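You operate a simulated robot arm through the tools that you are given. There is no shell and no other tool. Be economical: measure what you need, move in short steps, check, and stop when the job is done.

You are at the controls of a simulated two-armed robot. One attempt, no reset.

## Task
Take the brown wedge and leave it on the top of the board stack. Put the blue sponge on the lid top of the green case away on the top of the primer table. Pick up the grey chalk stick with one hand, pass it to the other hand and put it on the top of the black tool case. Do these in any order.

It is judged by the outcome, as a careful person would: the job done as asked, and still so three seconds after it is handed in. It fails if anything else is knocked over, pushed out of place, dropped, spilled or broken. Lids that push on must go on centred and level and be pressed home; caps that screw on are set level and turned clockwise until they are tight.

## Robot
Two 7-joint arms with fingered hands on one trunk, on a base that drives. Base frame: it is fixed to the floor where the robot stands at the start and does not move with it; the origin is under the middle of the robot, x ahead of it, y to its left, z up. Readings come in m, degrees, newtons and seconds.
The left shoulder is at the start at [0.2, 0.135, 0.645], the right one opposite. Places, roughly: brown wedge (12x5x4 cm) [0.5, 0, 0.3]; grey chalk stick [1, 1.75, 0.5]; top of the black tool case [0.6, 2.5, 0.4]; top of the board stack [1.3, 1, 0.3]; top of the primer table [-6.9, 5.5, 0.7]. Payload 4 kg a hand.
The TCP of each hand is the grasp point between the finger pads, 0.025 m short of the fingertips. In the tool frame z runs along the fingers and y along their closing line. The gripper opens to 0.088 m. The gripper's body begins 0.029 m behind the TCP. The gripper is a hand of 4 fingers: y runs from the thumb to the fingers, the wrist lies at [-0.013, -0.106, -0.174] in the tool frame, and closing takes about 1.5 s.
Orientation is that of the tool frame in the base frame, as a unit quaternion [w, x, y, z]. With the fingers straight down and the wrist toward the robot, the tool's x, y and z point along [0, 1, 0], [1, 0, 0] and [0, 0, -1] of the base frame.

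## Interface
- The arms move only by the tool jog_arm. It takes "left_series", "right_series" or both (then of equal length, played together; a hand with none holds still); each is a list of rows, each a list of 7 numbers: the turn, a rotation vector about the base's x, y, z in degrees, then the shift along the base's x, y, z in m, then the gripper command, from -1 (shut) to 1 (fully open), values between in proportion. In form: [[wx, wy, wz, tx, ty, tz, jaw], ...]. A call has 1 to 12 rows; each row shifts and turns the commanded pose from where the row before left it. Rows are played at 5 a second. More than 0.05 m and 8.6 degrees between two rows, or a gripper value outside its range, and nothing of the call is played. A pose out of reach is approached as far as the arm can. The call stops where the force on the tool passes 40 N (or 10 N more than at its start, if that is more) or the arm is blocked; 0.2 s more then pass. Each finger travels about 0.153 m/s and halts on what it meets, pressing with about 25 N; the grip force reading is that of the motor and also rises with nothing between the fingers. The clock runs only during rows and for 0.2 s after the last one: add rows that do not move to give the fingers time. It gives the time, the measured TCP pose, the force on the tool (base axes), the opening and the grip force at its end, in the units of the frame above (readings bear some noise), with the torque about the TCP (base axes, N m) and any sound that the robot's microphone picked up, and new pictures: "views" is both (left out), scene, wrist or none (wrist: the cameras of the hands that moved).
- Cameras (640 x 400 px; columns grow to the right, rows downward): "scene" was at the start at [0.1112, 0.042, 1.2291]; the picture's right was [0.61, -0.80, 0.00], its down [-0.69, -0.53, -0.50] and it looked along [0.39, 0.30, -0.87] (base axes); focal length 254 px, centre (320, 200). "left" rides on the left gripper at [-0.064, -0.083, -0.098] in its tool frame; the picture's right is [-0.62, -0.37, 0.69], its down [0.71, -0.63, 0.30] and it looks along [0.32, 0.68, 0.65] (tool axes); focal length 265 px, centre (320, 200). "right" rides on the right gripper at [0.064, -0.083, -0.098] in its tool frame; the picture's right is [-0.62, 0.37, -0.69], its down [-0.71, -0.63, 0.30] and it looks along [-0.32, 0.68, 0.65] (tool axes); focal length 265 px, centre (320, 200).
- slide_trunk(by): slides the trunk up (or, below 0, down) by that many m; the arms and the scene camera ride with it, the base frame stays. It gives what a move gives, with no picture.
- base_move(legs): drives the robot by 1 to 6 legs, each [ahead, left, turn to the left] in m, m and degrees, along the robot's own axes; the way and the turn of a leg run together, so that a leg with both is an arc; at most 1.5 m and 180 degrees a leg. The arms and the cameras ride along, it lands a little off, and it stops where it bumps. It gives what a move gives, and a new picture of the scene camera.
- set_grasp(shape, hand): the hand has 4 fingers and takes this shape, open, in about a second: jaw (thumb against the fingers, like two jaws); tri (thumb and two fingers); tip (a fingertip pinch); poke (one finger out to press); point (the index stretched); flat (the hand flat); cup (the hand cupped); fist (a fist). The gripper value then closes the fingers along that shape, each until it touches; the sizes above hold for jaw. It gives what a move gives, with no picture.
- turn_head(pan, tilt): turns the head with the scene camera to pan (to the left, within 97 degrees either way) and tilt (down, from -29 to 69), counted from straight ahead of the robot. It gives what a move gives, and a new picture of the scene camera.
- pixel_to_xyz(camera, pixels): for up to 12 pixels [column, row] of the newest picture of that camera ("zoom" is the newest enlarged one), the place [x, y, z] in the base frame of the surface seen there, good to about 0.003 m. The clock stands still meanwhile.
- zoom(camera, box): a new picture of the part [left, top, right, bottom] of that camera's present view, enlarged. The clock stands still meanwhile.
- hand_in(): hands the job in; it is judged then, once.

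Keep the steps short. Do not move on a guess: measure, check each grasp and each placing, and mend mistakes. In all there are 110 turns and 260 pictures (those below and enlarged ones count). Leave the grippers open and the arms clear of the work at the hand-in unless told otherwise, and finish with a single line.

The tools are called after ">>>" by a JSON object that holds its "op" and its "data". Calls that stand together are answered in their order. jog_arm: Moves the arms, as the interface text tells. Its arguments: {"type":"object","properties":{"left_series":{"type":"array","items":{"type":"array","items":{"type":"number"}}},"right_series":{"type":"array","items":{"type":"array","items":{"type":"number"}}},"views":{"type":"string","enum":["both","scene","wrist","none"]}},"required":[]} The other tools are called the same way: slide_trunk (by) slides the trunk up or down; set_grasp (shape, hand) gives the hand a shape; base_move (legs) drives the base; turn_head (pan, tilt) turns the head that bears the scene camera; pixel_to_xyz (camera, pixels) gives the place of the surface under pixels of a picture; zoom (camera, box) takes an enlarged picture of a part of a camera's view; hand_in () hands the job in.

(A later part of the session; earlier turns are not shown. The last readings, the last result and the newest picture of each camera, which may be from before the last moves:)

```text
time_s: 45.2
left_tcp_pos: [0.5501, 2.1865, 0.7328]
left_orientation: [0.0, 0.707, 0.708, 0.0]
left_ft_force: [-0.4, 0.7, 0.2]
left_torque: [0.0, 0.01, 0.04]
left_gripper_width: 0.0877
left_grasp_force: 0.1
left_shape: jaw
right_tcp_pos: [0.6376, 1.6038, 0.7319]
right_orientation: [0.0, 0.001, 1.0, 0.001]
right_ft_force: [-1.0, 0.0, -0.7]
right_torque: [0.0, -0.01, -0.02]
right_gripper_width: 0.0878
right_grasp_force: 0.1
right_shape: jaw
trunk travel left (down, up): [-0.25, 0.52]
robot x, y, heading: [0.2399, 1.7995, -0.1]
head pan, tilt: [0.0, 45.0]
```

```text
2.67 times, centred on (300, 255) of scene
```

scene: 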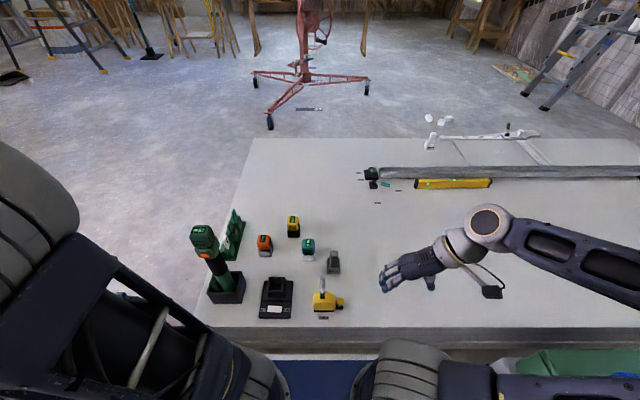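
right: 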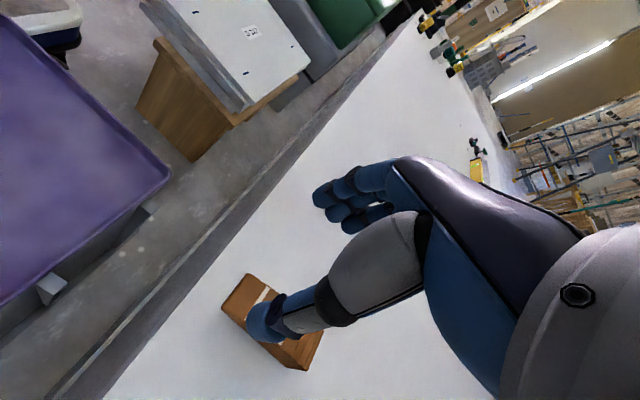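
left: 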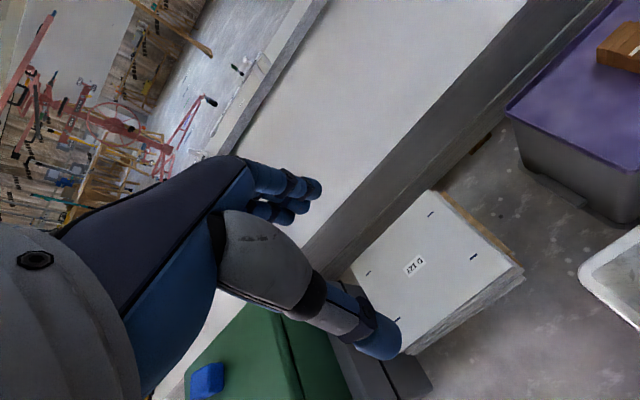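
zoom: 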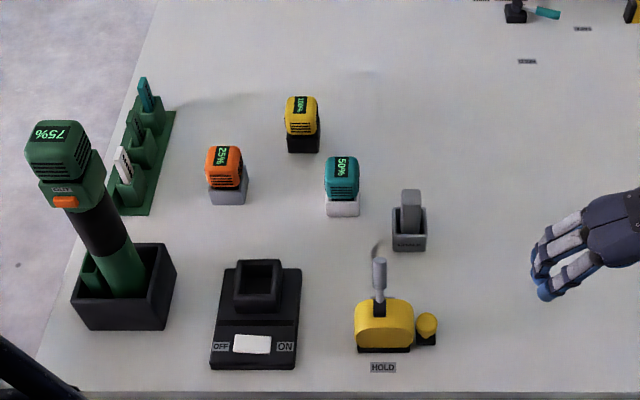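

Re-measuring the chalk from here.

>>> {"op": "zoom", "data": {"camera": "scene", "box": [308, 242, 356, 272]}}

>>> {"op": "pixel_to_xyz", "data": {"camera": "zoom", "pixels": [[320, 130], [320, 160], [320, 200], [300, 200], [345, 200], [340, 260], [260, 290], [300, 340], [390, 250], [240, 250]]}}

```text
13.33 times, centred on (332, 257) of scene
```

zoom: 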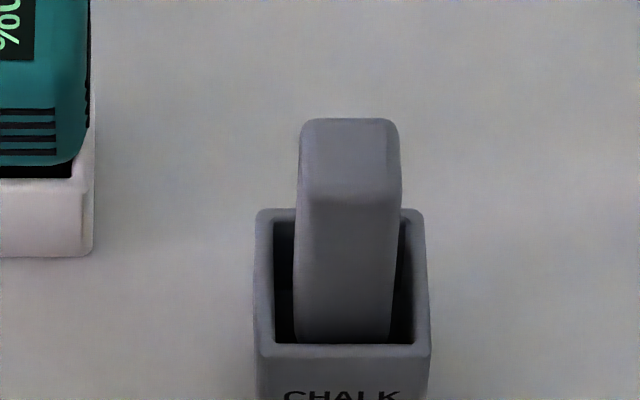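

```text
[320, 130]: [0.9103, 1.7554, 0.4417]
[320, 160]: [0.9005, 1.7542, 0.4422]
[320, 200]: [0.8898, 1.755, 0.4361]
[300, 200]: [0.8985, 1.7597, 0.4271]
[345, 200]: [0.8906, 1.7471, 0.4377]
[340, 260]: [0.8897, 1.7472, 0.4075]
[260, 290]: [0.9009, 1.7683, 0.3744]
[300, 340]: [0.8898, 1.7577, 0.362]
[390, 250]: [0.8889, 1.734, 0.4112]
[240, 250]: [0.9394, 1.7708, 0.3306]
```

Moving the right hand above the chalk (closing along y), opening ~0.06 m.

>>> {"op": "jog_arm", "data": {"right_series": [[0, 0, 0, 0.0293, 0.0159, -0.0258, 0.36], [0, 0, 0, 0.0293, 0.0159, -0.0258, 0.36], [0, 0, 0, 0.0293, 0.0159, -0.0258, 0.36], [0, 0, 0, 0.0293, 0.0159, -0.0258, 0.36], [0, 0, 0, 0.0293, 0.0159, -0.0258, 0.36], [0, 0, 0, 0.0293, 0.0159, -0.0258, 0.36], [0, 0, 0, 0.0293, 0.0159, -0.0258, 0.36], [0, 0, 0, 0.0293, 0.0159, -0.0258, 0.36], [0, 0, 0, 0.0293, 0.0159, -0.0258, 0.36], [0, 0, 0, 0, 0, 0, 0.36]]}}

```text
time_s: 47.4
left_tcp_pos: [0.5499, 2.1866, 0.7342]
left_orientation: [0.0, 0.707, 0.707, 0.0]
left_ft_force: [0.5, 0.6, 0.5]
left_torque: [0.01, 0.0, 0.04]
left_gripper_width: 0.0877
left_grasp_force: 0.1
left_shape: jaw
right_tcp_pos: [0.9042, 1.7463, 0.4991]
right_orientation: [0.0, 0.001, 1.0, 0.0]
right_ft_force: [-0.2, 0.9, 0.5]
right_torque: [0.01, -0.03, -0.02]
right_gripper_width: 0.0599
right_grasp_force: 0.0
right_shape: jaw
trunk travel left (down, up): [-0.25, 0.52]
robot x, y, heading: [0.2345, 1.8007, -0.0]
head pan, tilt: [0.0, 45.0]
```

scene: 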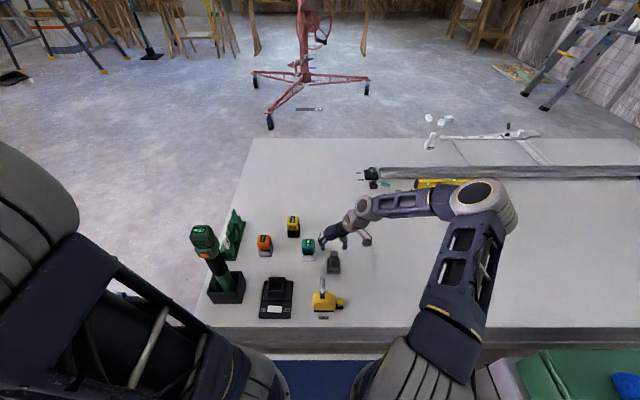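
right: 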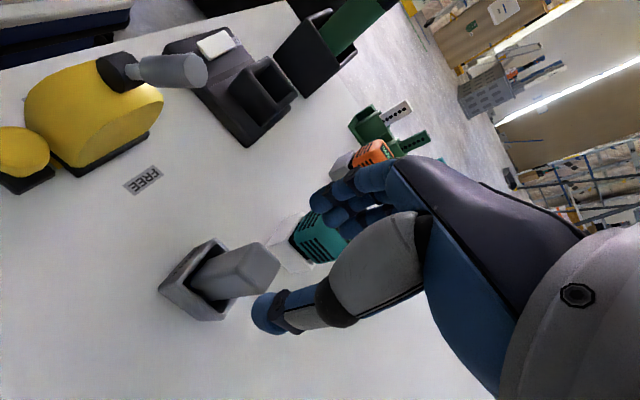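

Aligned. Descending to z 0.415 in small steps.

>>> {"op": "jog_arm", "data": {"right_series": [[0, 0, 0, -0.002, 0.001, -0.03, 0.36], [0, 0, 0, 0, 0, -0.03, 0.36], [0, 0, 0, 0, 0, -0.024, 0.36], [0, 0, 0, 0, 0, 0, 0.36]]}}

```text
time_s: 48.4
left_tcp_pos: [0.5499, 2.1877, 0.733]
left_orientation: [0.001, 0.707, 0.707, 0.0]
left_ft_force: [0.1, 0.0, -0.1]
left_torque: [0.03, 0.0, 0.02]
left_gripper_width: 0.0875
left_grasp_force: 0.1
left_shape: jaw
right_tcp_pos: [0.901, 1.7467, 0.4157]
right_orientation: [0.001, 0.001, 1.0, 0.0]
right_ft_force: [0.1, -0.8, -0.7]
right_torque: [-0.05, 0.0, -0.03]
right_gripper_width: 0.0603
right_grasp_force: 0.1
right_shape: jaw
trunk travel left (down, up): [-0.25, 0.52]
robot x, y, heading: [0.2324, 1.796, 0.0]
head pan, tilt: [0.0, 45.0]
```

scene: 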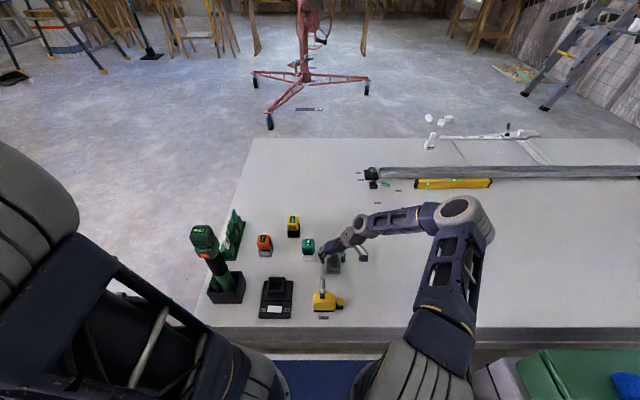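
right: 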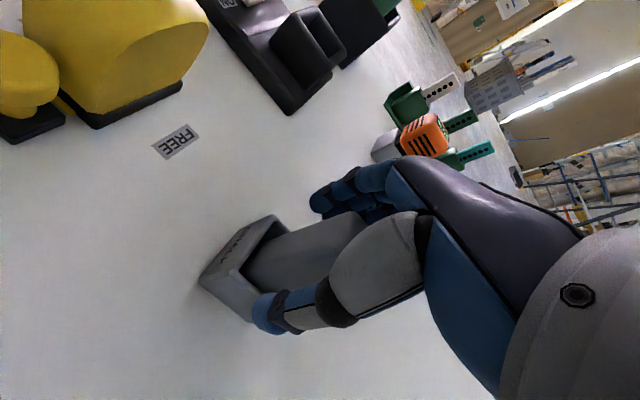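

Chalk is between thumb and fingers. Closing.

>>> {"op": "jog_arm", "data": {"right_series": [[0, 0, 0, 0, 0, 0, -1], [0, 0, 0, 0, 0, 0, -1], [0, 0, 0, 0, 0, 0, -1], [0, 0, 0, 0, 0, 0, -1], [0, 0, 0, 0, 0, 0, -1], [0, 0, 0, 0, 0, 0, -1], [0, 0, 0, 0, 0, 0, -1]], "views": "wrist"}}

```text
time_s: 50.0
left_tcp_pos: [0.5503, 2.1873, 0.7339]
left_orientation: [0.0, 0.707, 0.708, 0.0]
left_ft_force: [0.2, 0.0, -0.1]
left_torque: [0.01, -0.01, 0.01]
left_gripper_width: 0.0876
left_grasp_force: 0.0
left_shape: jaw
right_tcp_pos: [0.9013, 1.7459, 0.415]
right_orientation: [0.0, 0.001, 1.0, 0.001]
right_ft_force: [0.0, -0.7, 0.1]
right_torque: [-0.03, 0.02, -0.02]
right_gripper_width: 0.0224
right_grasp_force: 25.1
right_shape: jaw
trunk travel left (down, up): [-0.25, 0.52]
robot x, y, heading: [0.235, 1.7959, -0.3]
head pan, tilt: [0.0, 45.0]
```

right: 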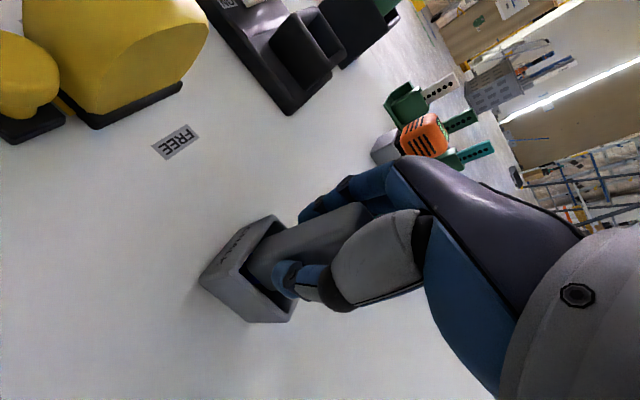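

Gripped (0.022 m, 25 N). Lifting slowly straight up, watching the force.

>>> {"op": "jog_arm", "data": {"right_series": [[0, 0, 0, 0, 0, 0.01, -1], [0, 0, 0, 0, 0, 0.02, -1], [0, 0, 0, 0, 0, 0.03, -1], [0, 0, 0, 0, 0, 0.04, -1], [0, 0, 0, 0, 0, 0.04, -1], [0, 0, 0, 0, 0, 0.04, -1], [0, 0, 0, 0, 0, 0.04, -1]]}}

```text
time_s: 51.6
left_tcp_pos: [0.5499, 2.1878, 0.7332]
left_orientation: [0.0, 0.707, 0.708, 0.0]
left_ft_force: [-0.3, -0.5, -1.0]
left_torque: [-0.01, 0.01, -0.02]
left_gripper_width: 0.0873
left_grasp_force: 0.0
left_shape: jaw
right_tcp_pos: [0.9015, 1.749, 0.637]
right_orientation: [-0.001, 0.001, 1.0, 0.0]
right_ft_force: [0.1, -0.2, -1.1]
right_torque: [-0.04, -0.01, 0.01]
right_gripper_width: 0.0224
right_grasp_force: 25.4
right_shape: jaw
trunk travel left (down, up): [-0.25, 0.52]
robot x, y, heading: [0.2404, 1.7994, -0.2]
head pan, tilt: [0.0, 45.0]
```

scene: 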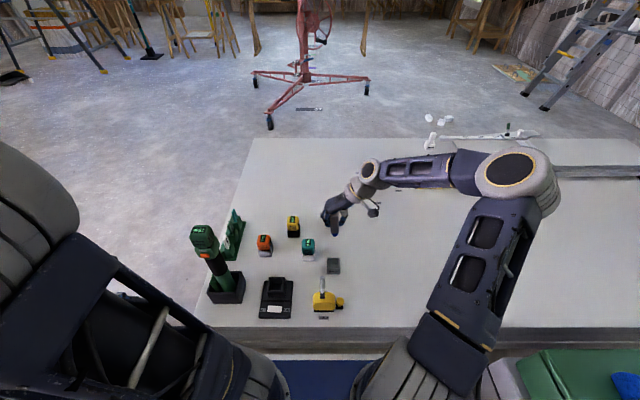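
right: 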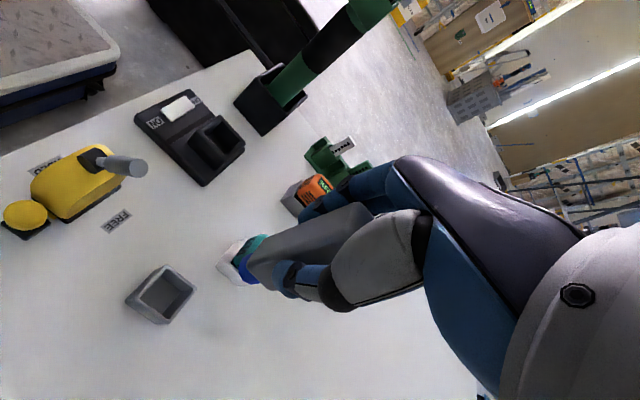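

Chalk is out. Turning the right hand yaw -90° while bringing it back up to about [0.60,1.70,0.84].

>>> {"op": "jog_arm", "data": {"right_series": [[0, 0, -8.18, -0.0273, -0.0045, 0.018, -1], [0, 0, -8.18, -0.0273, -0.0045, 0.018, -1], [0, 0, -8.18, -0.0273, -0.0045, 0.018, -1], [0, 0, -8.18, -0.0273, -0.0045, 0.018, -1], [0, 0, -8.18, -0.0273, -0.0045, 0.018, -1], [0, 0, -8.18, -0.0273, -0.0045, 0.018, -1], [0, 0, -8.18, -0.0273, -0.0045, 0.018, -1], [0, 0, -8.18, -0.0273, -0.0045, 0.018, -1], [0, 0, -8.18, -0.0273, -0.0045, 0.018, -1], [0, 0, -8.18, -0.0273, -0.0045, 0.018, -1], [0, 0, -8.18, -0.0273, -0.0045, 0.018, -1]], "views": "scene"}}

>>> {"op": "jog_arm", "data": {"right_series": [[8.18, 0, 0, 0, 0, 0, -1], [8.18, 0, 0, 0, 0, 0, -1], [8.18, 0, 0, 0, 0, 0, -1], [8.18, 0, 0, 0, 0, 0, -1], [8.18, 0, 0, 0, 0, 0, -1], [8.18, 0, 0, 0, 0, 0, -1], [8.18, 0, 0, 0, 0, 0, -1], [8.18, 0, 0, 0, 0, 0, -1], [8.18, 0, 0, 0, 0, 0, -1], [8.18, 0, 0, 0, 0, 0, -1], [8.18, 0, 0, 0, 0, 0, -1], [0, 0, 0, 0, 0, 0, -1]]}}

```text
time_s: 54.0
left_tcp_pos: [0.5503, 2.187, 0.7331]
left_orientation: [0.0, 0.707, 0.707, 0.0]
left_ft_force: [0.4, 0.3, 0.1]
left_torque: [-0.02, 0.02, -0.03]
left_gripper_width: 0.0876
left_grasp_force: 0.1
left_shape: jaw
right_tcp_pos: [0.6928, 1.6581, 0.8421]
right_orientation: [0.0, 0.708, 0.706, -0.001]
right_ft_force: [0.2, 0.5, -0.4]
right_torque: [0.01, 0.02, -0.03]
right_gripper_width: 0.0224
right_grasp_force: 25.4
right_shape: jaw
right hand out of reach, approached as far as the arm can: row 6, 7, 8, 9, 10, 11
trunk travel left (down, up): [-0.25, 0.52]
robot x, y, heading: [0.2372, 1.7999, 0.1]
head pan, tilt: [0.0, 45.0]
```

scene: 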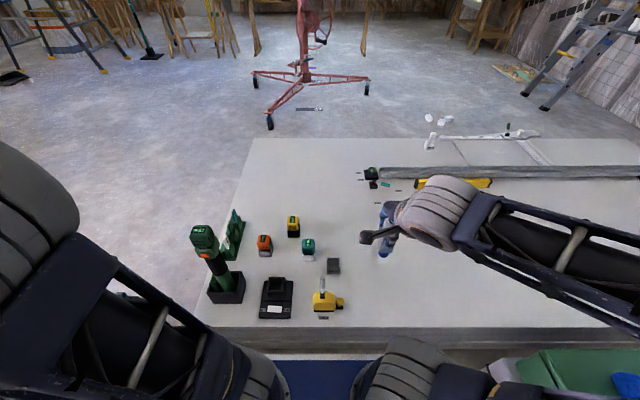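

```text
time_s: 56.6
left_tcp_pos: [0.5497, 2.1862, 0.7322]
left_orientation: [-0.001, 0.707, 0.707, 0.0]
left_ft_force: [0.0, 0.6, 0.4]
left_torque: [0.01, 0.0, 0.01]
left_gripper_width: 0.0877
left_grasp_force: 0.0
left_shape: jaw
right_tcp_pos: [0.7148, 1.634, 0.8574]
right_orientation: [-0.5, 0.5, 0.501, 0.499]
right_ft_force: [-0.7, -0.9, -0.4]
right_torque: [-0.03, 0.02, 0.02]
right_gripper_width: 0.0225
right_grasp_force: 25.8
right_shape: jaw
right hand out of reach, approached as far as the arm can: row 4, 6, 7, 8, 9, 10, 11
trunk travel left (down, up): [-0.25, 0.52]
robot x, y, heading: [0.2375, 1.7964, -0.1]
head pan, tilt: [0.0, 45.0]
```

scene: 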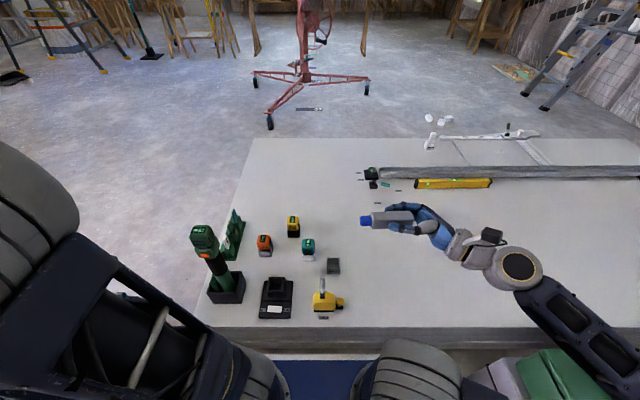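
right: 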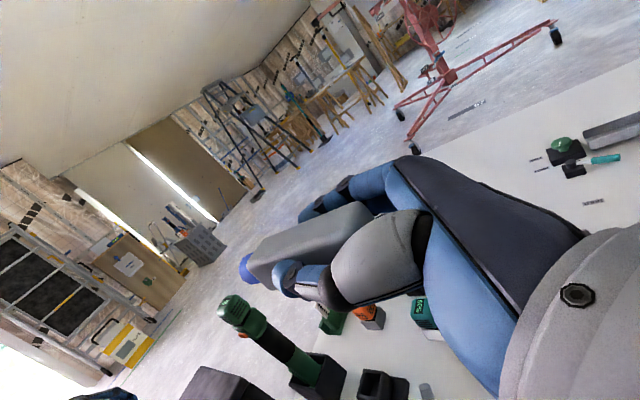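

Fingers point left with the chalk (blue tip) sticking out. Lowering the right hand so the left can reach over it.

>>> {"op": "jog_arm", "data": {"right_series": [[0, 0, 0, 0, 0, -0.04, -1], [0, 0, 0, 0, 0, -0.04, -1], [0, 0, 0, 0, 0, -0.04, -1], [0, 0, 0, 0, 0, 0, -1]], "views": "scene"}}

```text
time_s: 57.6
left_tcp_pos: [0.5493, 2.1868, 0.7331]
left_orientation: [0.0, 0.707, 0.707, 0.0]
left_ft_force: [-0.2, -0.4, -0.1]
left_torque: [0.01, -0.01, -0.03]
left_gripper_width: 0.0875
left_grasp_force: 0.0
left_shape: jaw
right_tcp_pos: [0.7163, 1.6304, 0.7383]
right_orientation: [0.501, -0.5, -0.499, -0.5]
right_ft_force: [-0.7, 0.0, -1.6]
right_torque: [0.01, -0.01, 0.0]
right_gripper_width: 0.0226
right_grasp_force: 24.9
right_shape: jaw
right hand out of reach, approached as far as the arm can: row 1
trunk travel left (down, up): [-0.25, 0.52]
robot x, y, heading: [0.234, 1.7957, -0.1]
head pan, tilt: [0.0, 45.0]
```

scene: 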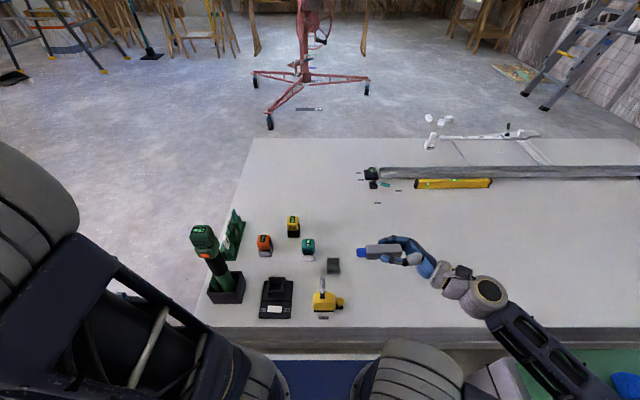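

Measuring the chalk in the hand.

>>> {"op": "zoom", "data": {"camera": "scene", "box": [345, 225, 441, 285]}}

>>> {"op": "pixel_to_xyz", "data": {"camera": "zoom", "pixels": [[90, 185], [120, 185], [160, 185], [200, 180], [240, 175], [160, 160], [200, 150], [200, 210], [100, 165], [280, 200]]}}

```text
6.67 times, centred on (393, 255) of scene
```

zoom: 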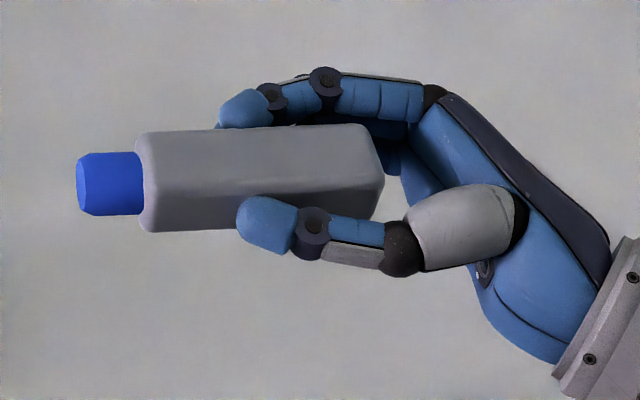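

```text
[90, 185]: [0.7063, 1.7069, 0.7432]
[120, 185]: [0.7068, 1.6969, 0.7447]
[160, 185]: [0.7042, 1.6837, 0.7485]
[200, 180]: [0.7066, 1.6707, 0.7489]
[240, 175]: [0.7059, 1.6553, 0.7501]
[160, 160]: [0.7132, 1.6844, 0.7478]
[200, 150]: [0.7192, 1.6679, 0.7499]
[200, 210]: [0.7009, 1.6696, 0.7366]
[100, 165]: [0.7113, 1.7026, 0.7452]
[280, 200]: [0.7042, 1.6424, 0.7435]
```

Grey body exposed from y≈1.655 to 1.69, axis at x≈0.714, z≈0.738. Bringing the left hand above it at z 0.85.

>>> {"op": "jog_arm", "data": {"left_series": [[0, 0, 0, 0.01375, -0.035, 0.025, 1], [0, 0, 0, 0.01375, -0.035, 0.025, 1], [0, 0, 0, 0.01375, -0.035, 0.025, 1], [0, 0, 0, 0.01375, -0.04, 0.022, 1], [0, 0, 0, 0.01375, -0.045, 0.02, 1], [0, 0, 0, 0.01375, -0.045, 0, 1], [0, 0, 0, 0.01375, -0.045, 0, 1], [0, 0, 0, 0.01375, -0.045, 0, 1], [0, 0, 0, 0.01375, -0.045, 0, 1], [0, 0, 0, 0.01375, -0.045, 0, 1], [0, 0, 0, 0.01375, -0.045, 0, 1], [0, 0, 0, 0.01375, -0.045, 0, 1]]}}

```text
refused: row 5 steps farther than a row can; nothing moved
```

>>> {"op": "jog_arm", "data": {"left_series": [[0, 0, 0, 0.01375, -0.035, 0.025, 1], [0, 0, 0, 0.01375, -0.035, 0.025, 1], [0, 0, 0, 0.01375, -0.035, 0.025, 1], [0, 0, 0, 0.01375, -0.04, 0.022, 1], [0, 0, 0, 0.01375, -0.042, 0.02, 1], [0, 0, 0, 0.01375, -0.045, 0, 1], [0, 0, 0, 0.01375, -0.045, 0, 1], [0, 0, 0, 0.01375, -0.045, 0, 1], [0, 0, 0, 0.01375, -0.045, 0, 1], [0, 0, 0, 0.01375, -0.045, 0, 1], [0, 0, 0, 0.01375, -0.045, 0, 1], [0, 0, 0, 0.01375, -0.045, 0, 1]]}}

```text
time_s: 58.8
left_tcp_pos: [0.5718, 2.0984, 0.8106]
left_orientation: [0.006, 0.56, 0.822, -0.108]
left_ft_force: [-0.1, 1.1, 0.7]
left_torque: [0.01, -0.04, 0.01]
left_gripper_width: 0.088
left_grasp_force: 0.1
left_shape: jaw
left hand out of reach, approached as far as the arm can: row 2, 3
right_tcp_pos: [0.716, 1.6294, 0.7388]
right_orientation: [-0.5, 0.501, 0.5, 0.5]
right_ft_force: [-0.1, 0.6, -1.2]
right_torque: [-0.02, 0.03, 0.02]
right_gripper_width: 0.0223
right_grasp_force: 25.4
right_shape: jaw
trunk travel left (down, up): [-0.25, 0.52]
robot x, y, heading: [0.2361, 1.7968, -0.4]
head pan, tilt: [0.0, 45.0]
stopped in row 5 (left hand): the arm was blocked; the commanded pose is now the measured one
```

scene: 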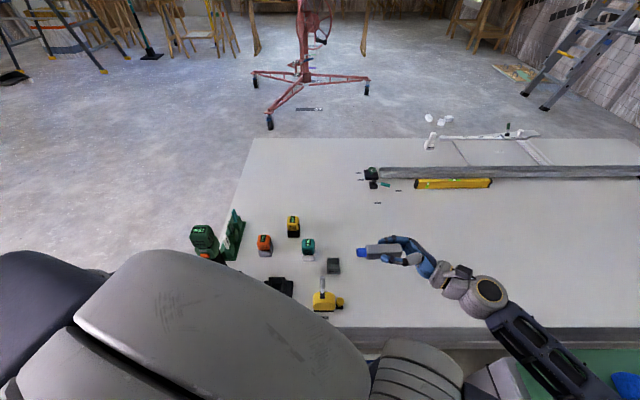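
left: 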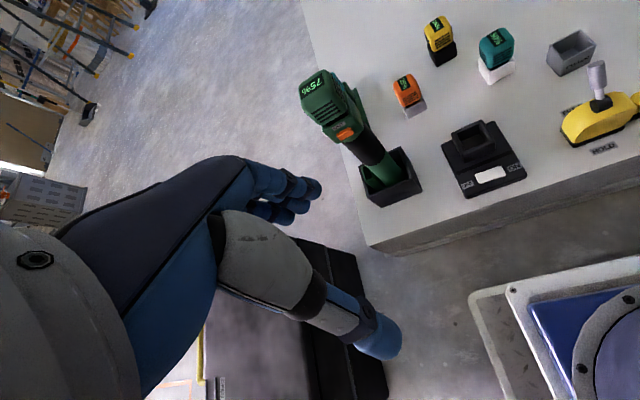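

The left arm ran into its limit (too high above the shoulder). I'll raise the trunk by 0.2 m so the handover is lower relative to the shoulders.

>>> {"op": "slide_trunk", "data": {"by": 0.2}}

>>> {"op": "jog_arm", "data": {"left_series": [[0, 0, 0, 0, 0.02, -0.04, 1], [0, 0, 0, 0, 0.02, -0.04, 1], [3.08, -2.76, -7.08, 0, 0, -0.04, 1], [3.08, -2.76, -7.08, 0, 0, -0.04, 1], [3.08, -2.76, -7.08, 0, 0, -0.02, 1]], "views": "none"}}

>>> {"op": "jog_arm", "data": {"right_series": [[0, 0, 0, 0, 0, -0.04, -1], [0, 0, 0, 0, 0, -0.04, -1], [0, 0, 0, 0, 0, -0.04, -1], [0, 0, 0, 0, 0, -0.04, -1], [0, 0, 0, 0, 0, -0.02, -1]]}}

```text
time_s: 60.9
left_tcp_pos: [0.5717, 2.0972, 1.0091]
left_orientation: [0.005, 0.561, 0.821, -0.109]
left_ft_force: [0.6, -0.3, 1.5]
left_torque: [-0.01, 0.01, 0.05]
left_gripper_width: 0.088
left_grasp_force: 0.1
left_shape: jaw
right_tcp_pos: [0.7173, 1.6302, 0.9388]
right_orientation: [0.501, -0.501, -0.499, -0.499]
right_ft_force: [-0.1, -0.6, -1.2]
right_torque: [0.01, 0.04, 0.03]
right_gripper_width: 0.0228
right_grasp_force: 25.1
right_shape: jaw
trunk travel left (down, up): [-0.45, 0.32]
robot x, y, heading: [0.2383, 1.7984, -0.2]
head pan, tilt: [0.0, 45.0]
```

```text
time_s: 62.1
left_tcp_pos: [0.5824, 2.1825, 0.8506]
left_orientation: [-0.002, 0.708, 0.706, 0.0]
left_ft_force: [0.7, -0.7, -0.3]
left_torque: [0.0, 0.01, 0.01]
left_gripper_width: 0.0875
left_grasp_force: 0.1
left_shape: jaw
left hand out of reach, approached as far as the arm can: row 1, 2, 3, 4
right_tcp_pos: [0.7166, 1.6304, 0.9391]
right_orientation: [-0.5, 0.501, 0.499, 0.5]
right_ft_force: [-0.7, -0.6, 0.6]
right_torque: [0.02, -0.02, 0.0]
right_gripper_width: 0.0225
right_grasp_force: 25.2
right_shape: jaw
trunk travel left (down, up): [-0.45, 0.32]
robot x, y, heading: [0.2324, 1.802, -0.1]
head pan, tilt: [0.0, 45.0]
```

```text
time_s: 63.3
left_tcp_pos: [0.5835, 2.1835, 0.8514]
left_orientation: [-0.001, 0.709, 0.706, 0.0]
left_ft_force: [0.3, 0.0, -0.2]
left_torque: [0.01, 0.04, -0.01]
left_gripper_width: 0.0878
left_grasp_force: 0.1
left_shape: jaw
right_tcp_pos: [0.7169, 1.6306, 0.7582]
right_orientation: [-0.5, 0.5, 0.5, 0.5]
right_ft_force: [0.3, 0.0, -1.3]
right_torque: [-0.03, -0.02, 0.0]
right_gripper_width: 0.0226
right_grasp_force: 25.3
right_shape: jaw
trunk travel left (down, up): [-0.45, 0.32]
robot x, y, heading: [0.2368, 1.7955, -0.3]
head pan, tilt: [0.0, 45.0]
```

scene: 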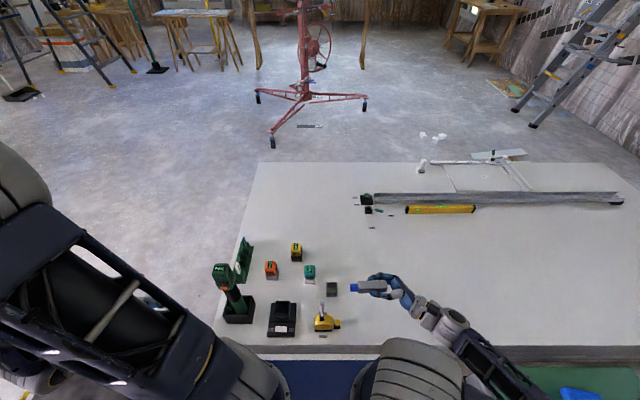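
right: 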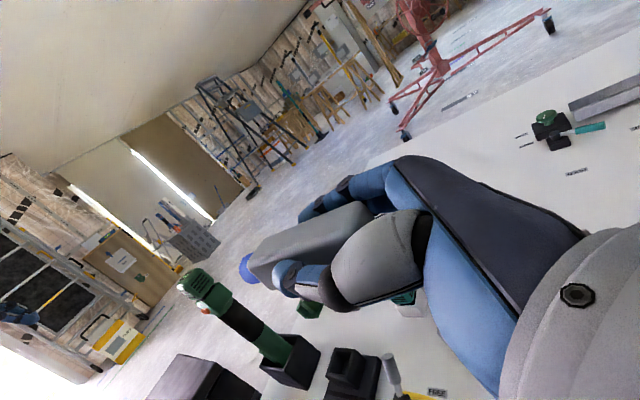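

Now move the left hand toward the chalk, first outwards, then across.

>>> {"op": "jog_arm", "data": {"left_series": [[0, 0, 0, 0.03, -0.02, 0, 1], [0, 0, 0, 0.03, -0.03, 0, 1], [0, 0, 0, 0.03, -0.035, 0, 1], [0, 0, 0, 0.03, -0.04, 0, 1], [0, 0, 0, 0.015, -0.045, 0, 1], [0, 0, 0, 0, -0.045, 0, 1], [0, 0, 0, 0, -0.045, 0, 1], [0, 0, 0, 0, -0.045, 0, 1], [0, 0, 0, 0, -0.045, 0, 1], [0, 0, 0, 0, -0.045, 0, 1]]}}

```text
time_s: 65.5
left_tcp_pos: [0.8045, 1.8794, 0.8695]
left_orientation: [-0.001, 0.689, 0.724, 0.0]
left_ft_force: [-0.7, -6.3, 0.3]
left_torque: [0.4, -0.03, 0.14]
left_gripper_width: 0.0875
left_grasp_force: 0.1
left_shape: jaw
left hand out of reach, approached as far as the arm can: row 1, 2, 3, 4, 5, 6, 7, 8
right_tcp_pos: [0.7177, 1.629, 0.7589]
right_orientation: [0.501, -0.5, -0.499, -0.499]
right_ft_force: [0.4, -0.2, -0.6]
right_torque: [0.0, -0.01, 0.02]
right_gripper_width: 0.0226
right_grasp_force: 25.3
right_shape: jaw
trunk travel left (down, up): [-0.45, 0.32]
robot x, y, heading: [0.238, 1.7968, 0.2]
head pan, tilt: [0.0, 45.0]
```

scene: 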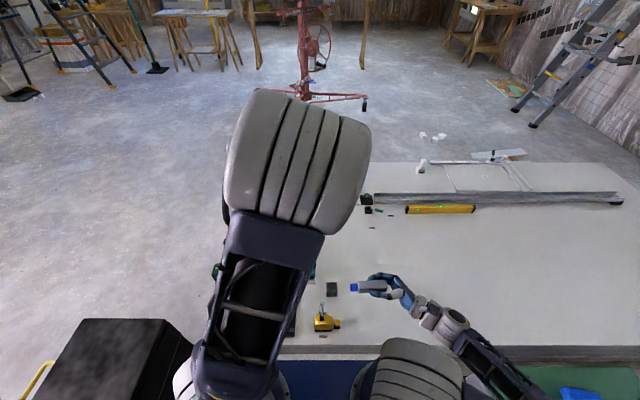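
left: 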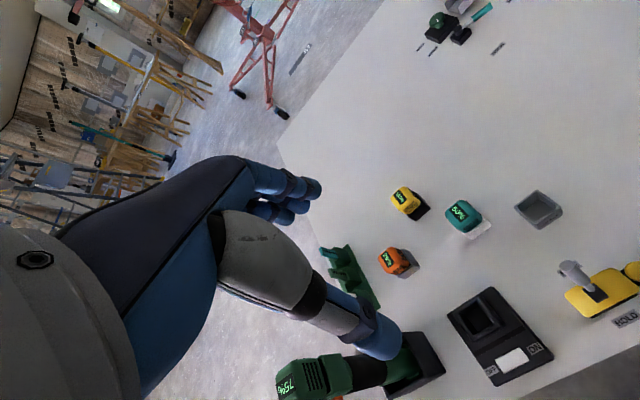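

The arm prefers the hand lower than the shoulder; raise the trunk another 0.25 m and bring both hands down.

>>> {"op": "slide_trunk", "data": {"by": 0.25}}

>>> {"op": "jog_arm", "data": {"left_series": [[0, 0, 0, 0, 0, -0.045, 1], [0, 0, 0, 0, 0, -0.045, 1], [0, 0, 0, 0, 0, -0.045, 1], [0, 0, 0, 0, 0, -0.045, 1], [0, 0, 0, 0, 0, -0.045, 1], [0, 0, 0, 0, 0, 0, 1]], "right_series": [[0, 0, 0, 0, 0, -0.045, -1], [0, 0, 0, 0, 0, -0.045, -1], [0, 0, 0, 0, 0, -0.045, -1], [0, 0, 0, 0, 0, -0.045, -1], [0, 0, 0, 0, 0, -0.045, -1], [0, 0, 0, 0, 0, 0, -1]]}}

```text
time_s: 68.1
left_tcp_pos: [0.8023, 1.8614, 1.1197]
left_orientation: [-0.002, 0.709, 0.705, 0.001]
left_ft_force: [0.1, -0.4, 0.4]
left_torque: [0.0, -0.01, -0.01]
left_gripper_width: 0.0879
left_grasp_force: 0.0
left_shape: jaw
right_tcp_pos: [0.7173, 1.6305, 1.0084]
right_orientation: [0.501, -0.5, -0.499, -0.499]
right_ft_force: [0.0, -0.3, 0.0]
right_torque: [0.02, 0.02, 0.0]
right_gripper_width: 0.0225
right_grasp_force: 25.5
right_shape: jaw
trunk travel left (down, up): [-0.7, 0.07]
robot x, y, heading: [0.2353, 1.7983, -0.0]
head pan, tilt: [0.0, 45.0]
```

```text
time_s: 69.5
left_tcp_pos: [0.8033, 1.8608, 0.8944]
left_orientation: [0.0, 0.708, 0.706, 0.0]
left_ft_force: [-0.1, -0.8, 0.0]
left_torque: [0.01, 0.03, 0.0]
left_gripper_width: 0.0876
left_grasp_force: 0.1
left_shape: jaw
right_tcp_pos: [0.7174, 1.6311, 0.7823]
right_orientation: [-0.5, 0.5, 0.501, 0.499]
right_ft_force: [-0.1, -0.1, -0.4]
right_torque: [0.01, 0.05, 0.01]
right_gripper_width: 0.0228
right_grasp_force: 25.4
right_shape: jaw
trunk travel left (down, up): [-0.7, 0.07]
robot x, y, heading: [0.2355, 1.8009, -0.1]
head pan, tilt: [0.0, 45.0]
```

scene: 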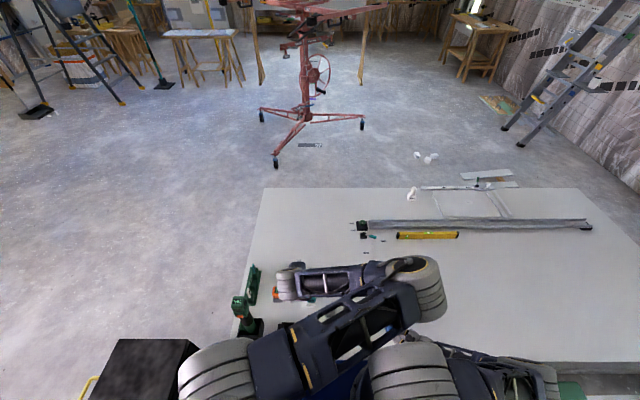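
right: 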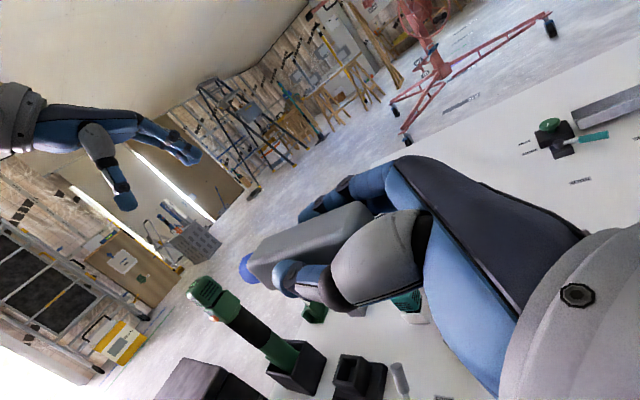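
left: 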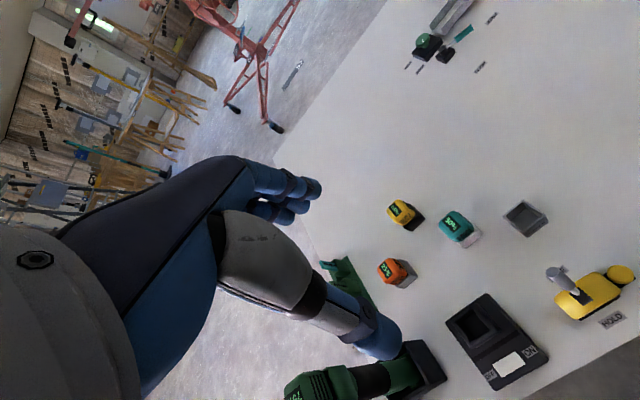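

The left elbow swung across to the right; I'll move the left hand back out to its own side and bring the right hand with the chalk further left instead.

>>> {"op": "jog_arm", "data": {"left_series": [[0, 0, 0, 0, 0.045, -0.01, 1], [0, 0, 0, 0, 0.045, -0.01, 1], [0, 0, 0, 0, 0.045, -0.01, 1], [0, 0, 0, 0, 0.045, -0.01, 1], [0, 0, 0, 0, 0.045, -0.01, 1], [0, 0, 0, 0, 0.045, 0, 1], [0, 0, 0, 0, 0.045, 0, 1]]}}

```text
time_s: 71.1
left_tcp_pos: [0.8008, 2.175, 0.8462]
left_orientation: [-0.001, 0.709, 0.705, 0.001]
left_ft_force: [-0.1, -1.0, 1.0]
left_torque: [0.02, -0.01, -0.01]
left_gripper_width: 0.0879
left_grasp_force: 0.1
left_shape: jaw
right_tcp_pos: [0.718, 1.6304, 0.7834]
right_orientation: [0.501, -0.5, -0.5, -0.5]
right_ft_force: [0.6, -1.0, 0.2]
right_torque: [0.01, -0.02, -0.01]
right_gripper_width: 0.0225
right_grasp_force: 25.3
right_shape: jaw
trunk travel left (down, up): [-0.7, 0.07]
robot x, y, heading: [0.2351, 1.7981, -0.1]
head pan, tilt: [0.0, 45.0]
```

scene: 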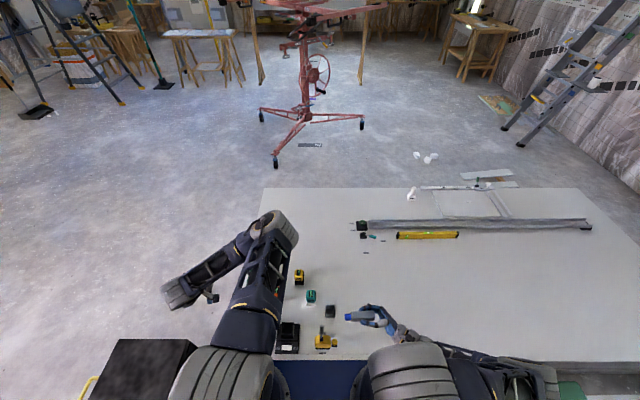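
left: 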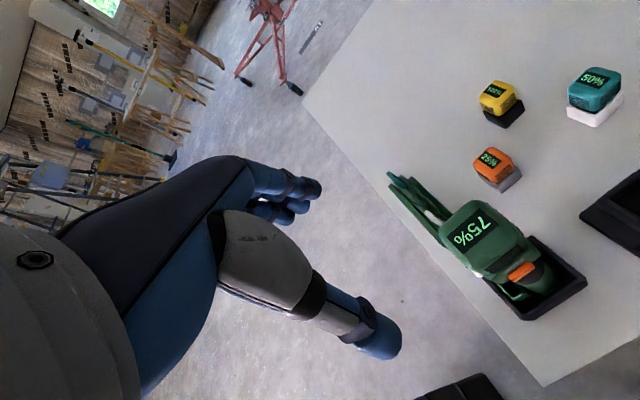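

Yawing both hands -45° (chalk then points forward-left, left wrist comes from its own side), shifting the right hand left 0.16 m.

>>> {"op": "jog_arm", "data": {"left_series": [[0, 0, -7.5, 0, 0, 0, 1], [0, 0, -7.5, 0, 0, 0, 1], [0, 0, -7.5, 0, 0, 0, 1], [0, 0, -7.5, 0, 0, 0, 1], [0, 0, -7.5, 0, 0, 0, 1], [0, 0, -7.5, 0, 0, 0, 1], [0, 0, 0, 0, 0, 0, 1]], "right_series": [[0, 0, -7.5, -0.003, 0.027, 0, -1], [0, 0, -7.5, -0.003, 0.027, 0, -1], [0, 0, -7.5, -0.003, 0.027, 0, -1], [0, 0, -7.5, -0.003, 0.027, 0, -1], [0, 0, -7.5, -0.003, 0.027, 0, -1], [0, 0, -7.5, -0.003, 0.027, 0, -1], [0, 0, 0, 0, 0, 0, -1]]}}

```text
time_s: 72.7
left_tcp_pos: [0.8007, 2.1767, 0.8445]
left_orientation: [-0.002, 0.925, 0.381, 0.001]
left_ft_force: [0.5, -1.0, -0.3]
left_torque: [-0.01, 0.0, -0.01]
left_gripper_width: 0.0879
left_grasp_force: 0.0
left_shape: jaw
right_tcp_pos: [0.7588, 1.7604, 0.8395]
right_orientation: [-0.271, 0.654, 0.271, 0.652]
right_ft_force: [0.8, 0.6, 0.3]
right_torque: [0.01, 0.01, 0.02]
right_gripper_width: 0.0226
right_grasp_force: 25.2
right_shape: jaw
right hand out of reach, approached as far as the arm can: row 4, 5, 6
trunk travel left (down, up): [-0.7, 0.07]
robot x, y, heading: [0.2388, 1.799, 0.1]
head pan, tilt: [0.0, 45.0]
```

scene: 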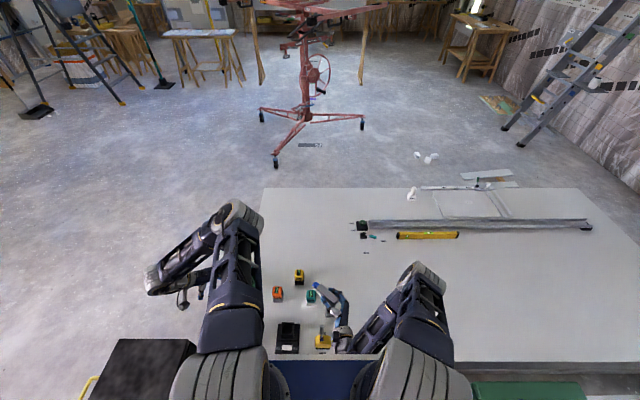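
right: 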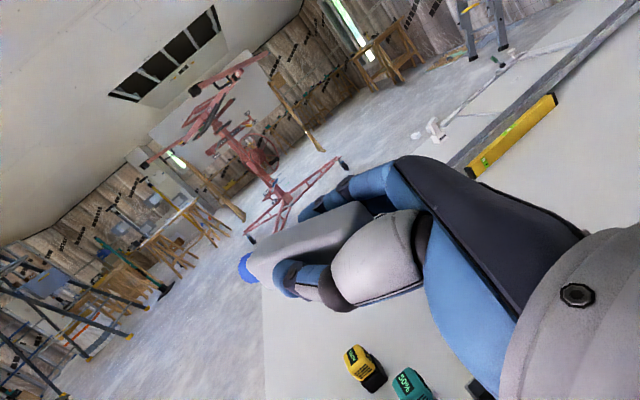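
left: 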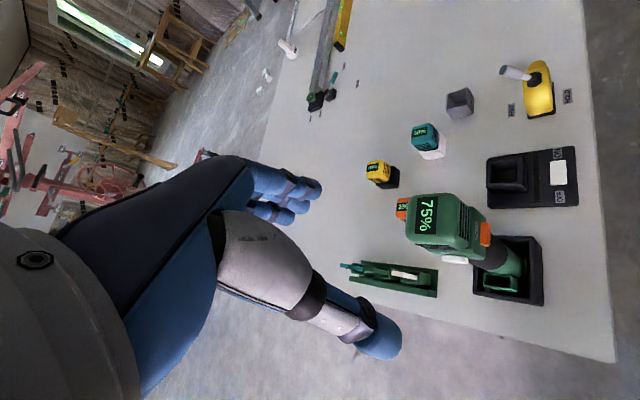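

Right hand at [0.759,1.760,0.840], chalk pointing (0.7,0.7). Left goes up to z≈0.93 and across toward [0.795,1.90].

>>> {"op": "jog_arm", "data": {"left_series": [[0, 0, 0, 0, -0.02, 0.03, 1], [0, 0, 0, 0, -0.03, 0.03, 1], [0, 0, 0, 0, -0.04, 0.025, 1], [0, 0, 0, 0, -0.045, 0, 1], [0, 0, 0, 0, -0.045, 0, 1], [0, 0, 0, 0, -0.045, 0, 1], [0, 0, 0, 0, -0.045, 0, 1], [0, 0, 0, 0, 0, 0, 1]]}}

```text
time_s: 74.5
left_tcp_pos: [0.7993, 1.9068, 0.931]
left_orientation: [-0.002, 0.924, 0.381, 0.001]
left_ft_force: [0.4, 1.3, -0.8]
left_torque: [-0.02, -0.02, 0.0]
left_gripper_width: 0.0877
left_grasp_force: 0.1
left_shape: jaw
right_tcp_pos: [0.7575, 1.7593, 0.8404]
right_orientation: [-0.272, 0.654, 0.271, 0.652]
right_ft_force: [-0.1, -0.3, -1.2]
right_torque: [-0.01, 0.03, 0.0]
right_gripper_width: 0.0224
right_grasp_force: 25.0
right_shape: jaw
trunk travel left (down, up): [-0.7, 0.07]
robot x, y, heading: [0.2354, 1.7917, -0.2]
head pan, tilt: [0.0, 45.0]
```

scene: 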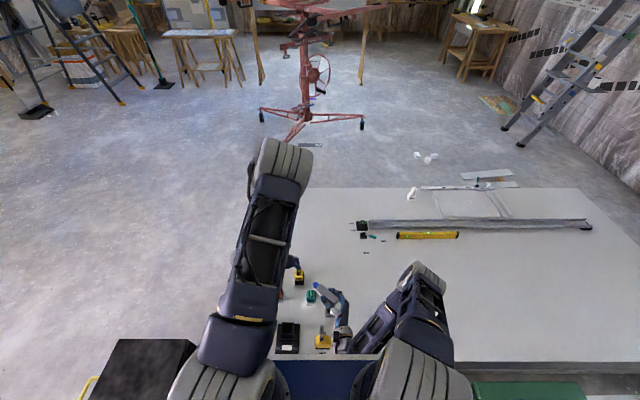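
left: 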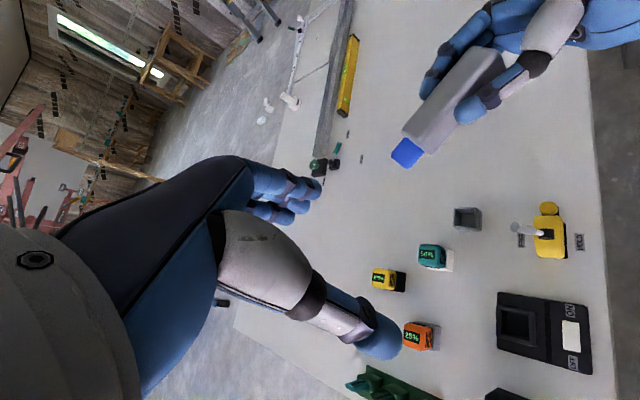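

The left camera sees the chalk clearly near (450,110). Measuring.

>>> {"op": "zoom", "data": {"camera": "left", "box": [376, 30, 536, 190]}}

>>> {"op": "pixel_to_xyz", "data": {"camera": "left", "pixels": [[405, 152], [420, 138], [432, 128], [415, 118], [445, 110], [460, 95], [470, 75], [422, 90], [465, 115], [480, 60]]}}

```text
2.50 times, centred on (456, 110) of left
```

zoom: 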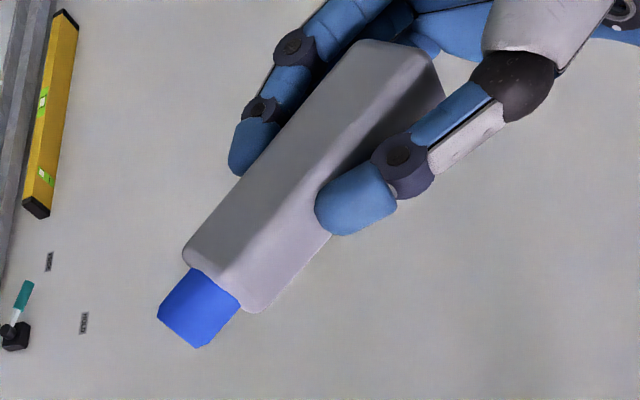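

```text
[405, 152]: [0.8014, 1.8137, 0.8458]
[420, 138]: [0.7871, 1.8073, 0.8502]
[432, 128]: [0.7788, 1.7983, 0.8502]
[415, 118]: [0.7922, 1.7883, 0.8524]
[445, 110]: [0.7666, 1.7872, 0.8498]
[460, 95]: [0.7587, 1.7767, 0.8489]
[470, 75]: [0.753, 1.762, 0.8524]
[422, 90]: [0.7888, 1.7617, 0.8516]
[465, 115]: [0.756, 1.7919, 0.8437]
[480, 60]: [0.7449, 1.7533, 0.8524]
```

Target grip for left: [0.789,1.793,0.842]. Moving above it first.

>>> {"op": "jog_arm", "data": {"left_series": [[0, 0, 0, -0.003, -0.04, 0, 1], [0, 0, 0, -0.003, -0.04, 0, 1], [0, 0, 0, -0.004, -0.034, 0, 1], [0, 0, 0, 0, 0, -0.02, 1], [0, 0, 0, 0, 0, 0, 1]], "views": "both"}}

```text
time_s: 75.7
left_tcp_pos: [0.7915, 1.7931, 0.909]
left_orientation: [-0.001, 0.924, 0.382, 0.001]
left_ft_force: [0.2, 0.0, -0.6]
left_torque: [-0.01, 0.0, -0.01]
left_gripper_width: 0.0879
left_grasp_force: 0.1
left_shape: jaw
right_tcp_pos: [0.758, 1.7597, 0.8414]
right_orientation: [-0.271, 0.654, 0.27, 0.652]
right_ft_force: [-1.0, 0.8, -0.4]
right_torque: [-0.02, 0.04, -0.05]
right_gripper_width: 0.0226
right_grasp_force: 24.7
right_shape: jaw
trunk travel left (down, up): [-0.7, 0.07]
robot x, y, heading: [0.2359, 1.7952, 0.0]
head pan, tilt: [0.0, 45.0]
```

scene: 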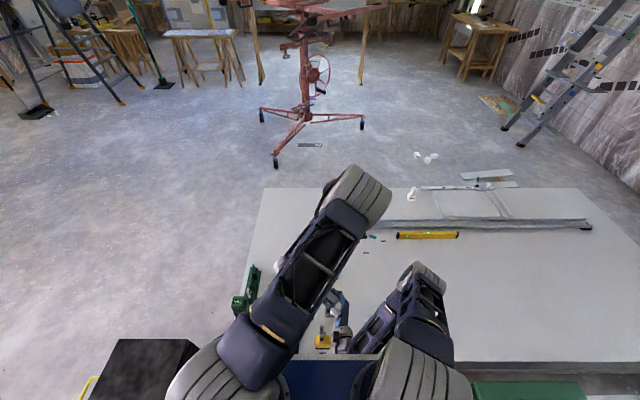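
left: 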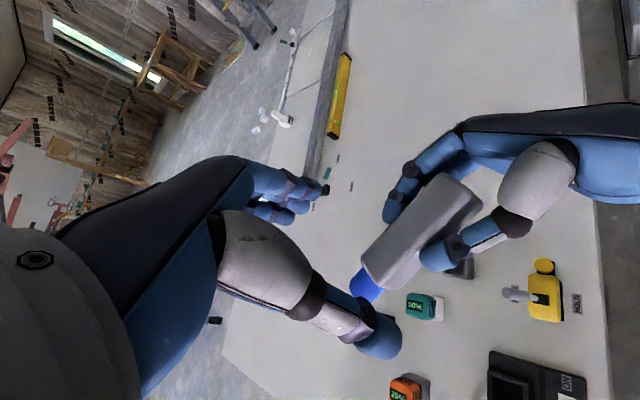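

Aligned: the grip point falls just inside the grey end. Descending to z 0.842.

>>> {"op": "jog_arm", "data": {"left_series": [[0, 0, 0, -0.002, 0, -0.02, 1], [0, 0, 0, 0, 0, -0.02, 1], [0, 0, 0, 0, 0, -0.015, 1], [0, 0, 0, 0, 0, -0.012, 1], [0, 0, 0, 0, 0, 0, 1]], "views": "wrist"}}

>>> {"op": "zoom", "data": {"camera": "right", "box": [160, 120, 480, 320]}}

```text
time_s: 76.9
left_tcp_pos: [0.7886, 1.7932, 0.842]
left_orientation: [-0.002, 0.924, 0.382, 0.001]
left_ft_force: [-0.5, 0.3, -0.2]
left_torque: [0.0, 0.03, 0.0]
left_gripper_width: 0.088
left_grasp_force: 0.0
left_shape: jaw
right_tcp_pos: [0.7581, 1.7605, 0.8401]
right_orientation: [-0.271, 0.654, 0.271, 0.652]
right_ft_force: [-0.1, 0.4, -1.0]
right_torque: [-0.03, 0.0, 0.0]
right_gripper_width: 0.0224
right_grasp_force: 24.9
right_shape: jaw
trunk travel left (down, up): [-0.7, 0.07]
robot x, y, heading: [0.2329, 1.7954, 0.0]
head pan, tilt: [0.0, 45.0]
```

left: 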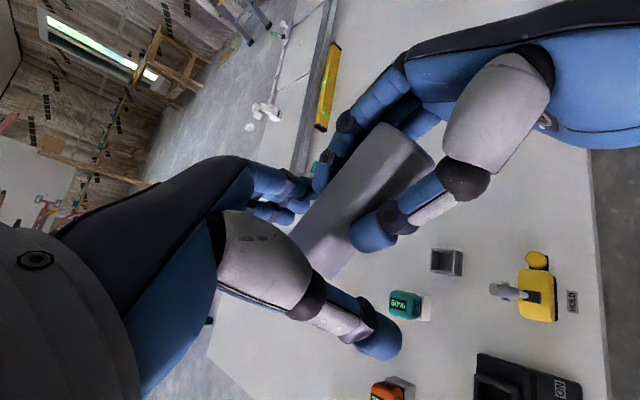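

```text
2.00 times, centred on (320, 220) of right
```

zoom: 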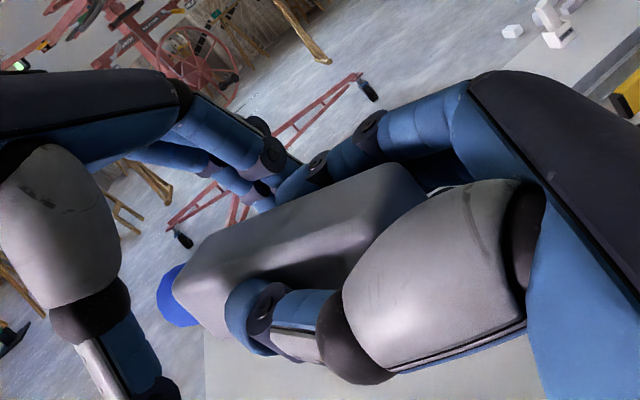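

No contact yet. Closing the left hand on the chalk.

>>> {"op": "jog_arm", "data": {"left_series": [[0, 0, 0, 0, 0, 0, 0.3], [0, 0, 0, 0, 0, 0, -0.2], [0, 0, 0, 0, 0, 0, -1], [0, 0, 0, 0, 0, 0, -1], [0, 0, 0, 0, 0, 0, -1], [0, 0, 0, 0, 0, 0, -1], [0, 0, 0, 0, 0, 0, -1], [0, 0, 0, 0, 0, 0, -1]], "views": "wrist"}}

>>> {"op": "zoom", "data": {"camera": "right", "box": [160, 120, 480, 320]}}

```text
time_s: 78.7
left_tcp_pos: [0.7887, 1.7927, 0.8427]
left_orientation: [-0.002, 0.924, 0.382, 0.001]
left_ft_force: [-1.1, 1.8, 0.2]
left_torque: [0.05, 0.0, -0.01]
left_gripper_width: 0.023
left_grasp_force: 24.9
left_shape: jaw
right_tcp_pos: [0.7571, 1.7608, 0.8396]
right_orientation: [-0.272, 0.654, 0.27, 0.652]
right_ft_force: [1.5, -1.6, 0.7]
right_torque: [-0.01, -0.02, -0.07]
right_gripper_width: 0.0227
right_grasp_force: 25.2
right_shape: jaw
trunk travel left (down, up): [-0.7, 0.07]
robot x, y, heading: [0.2359, 1.7997, 0.0]
head pan, tilt: [0.0, 45.0]
```

left: 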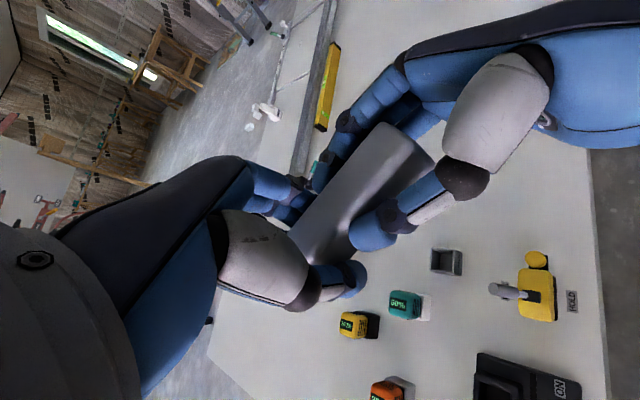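

```text
2.00 times, centred on (320, 220) of right
```

zoom: 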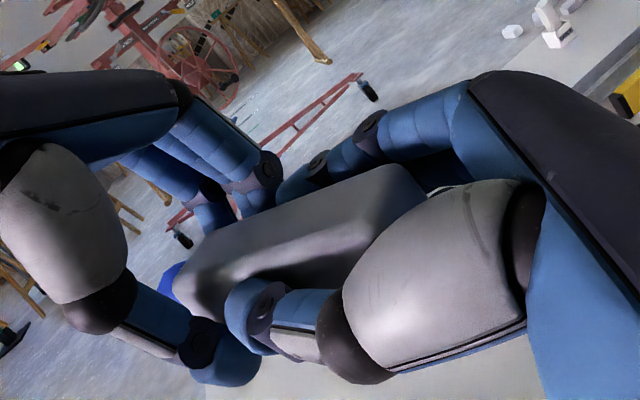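

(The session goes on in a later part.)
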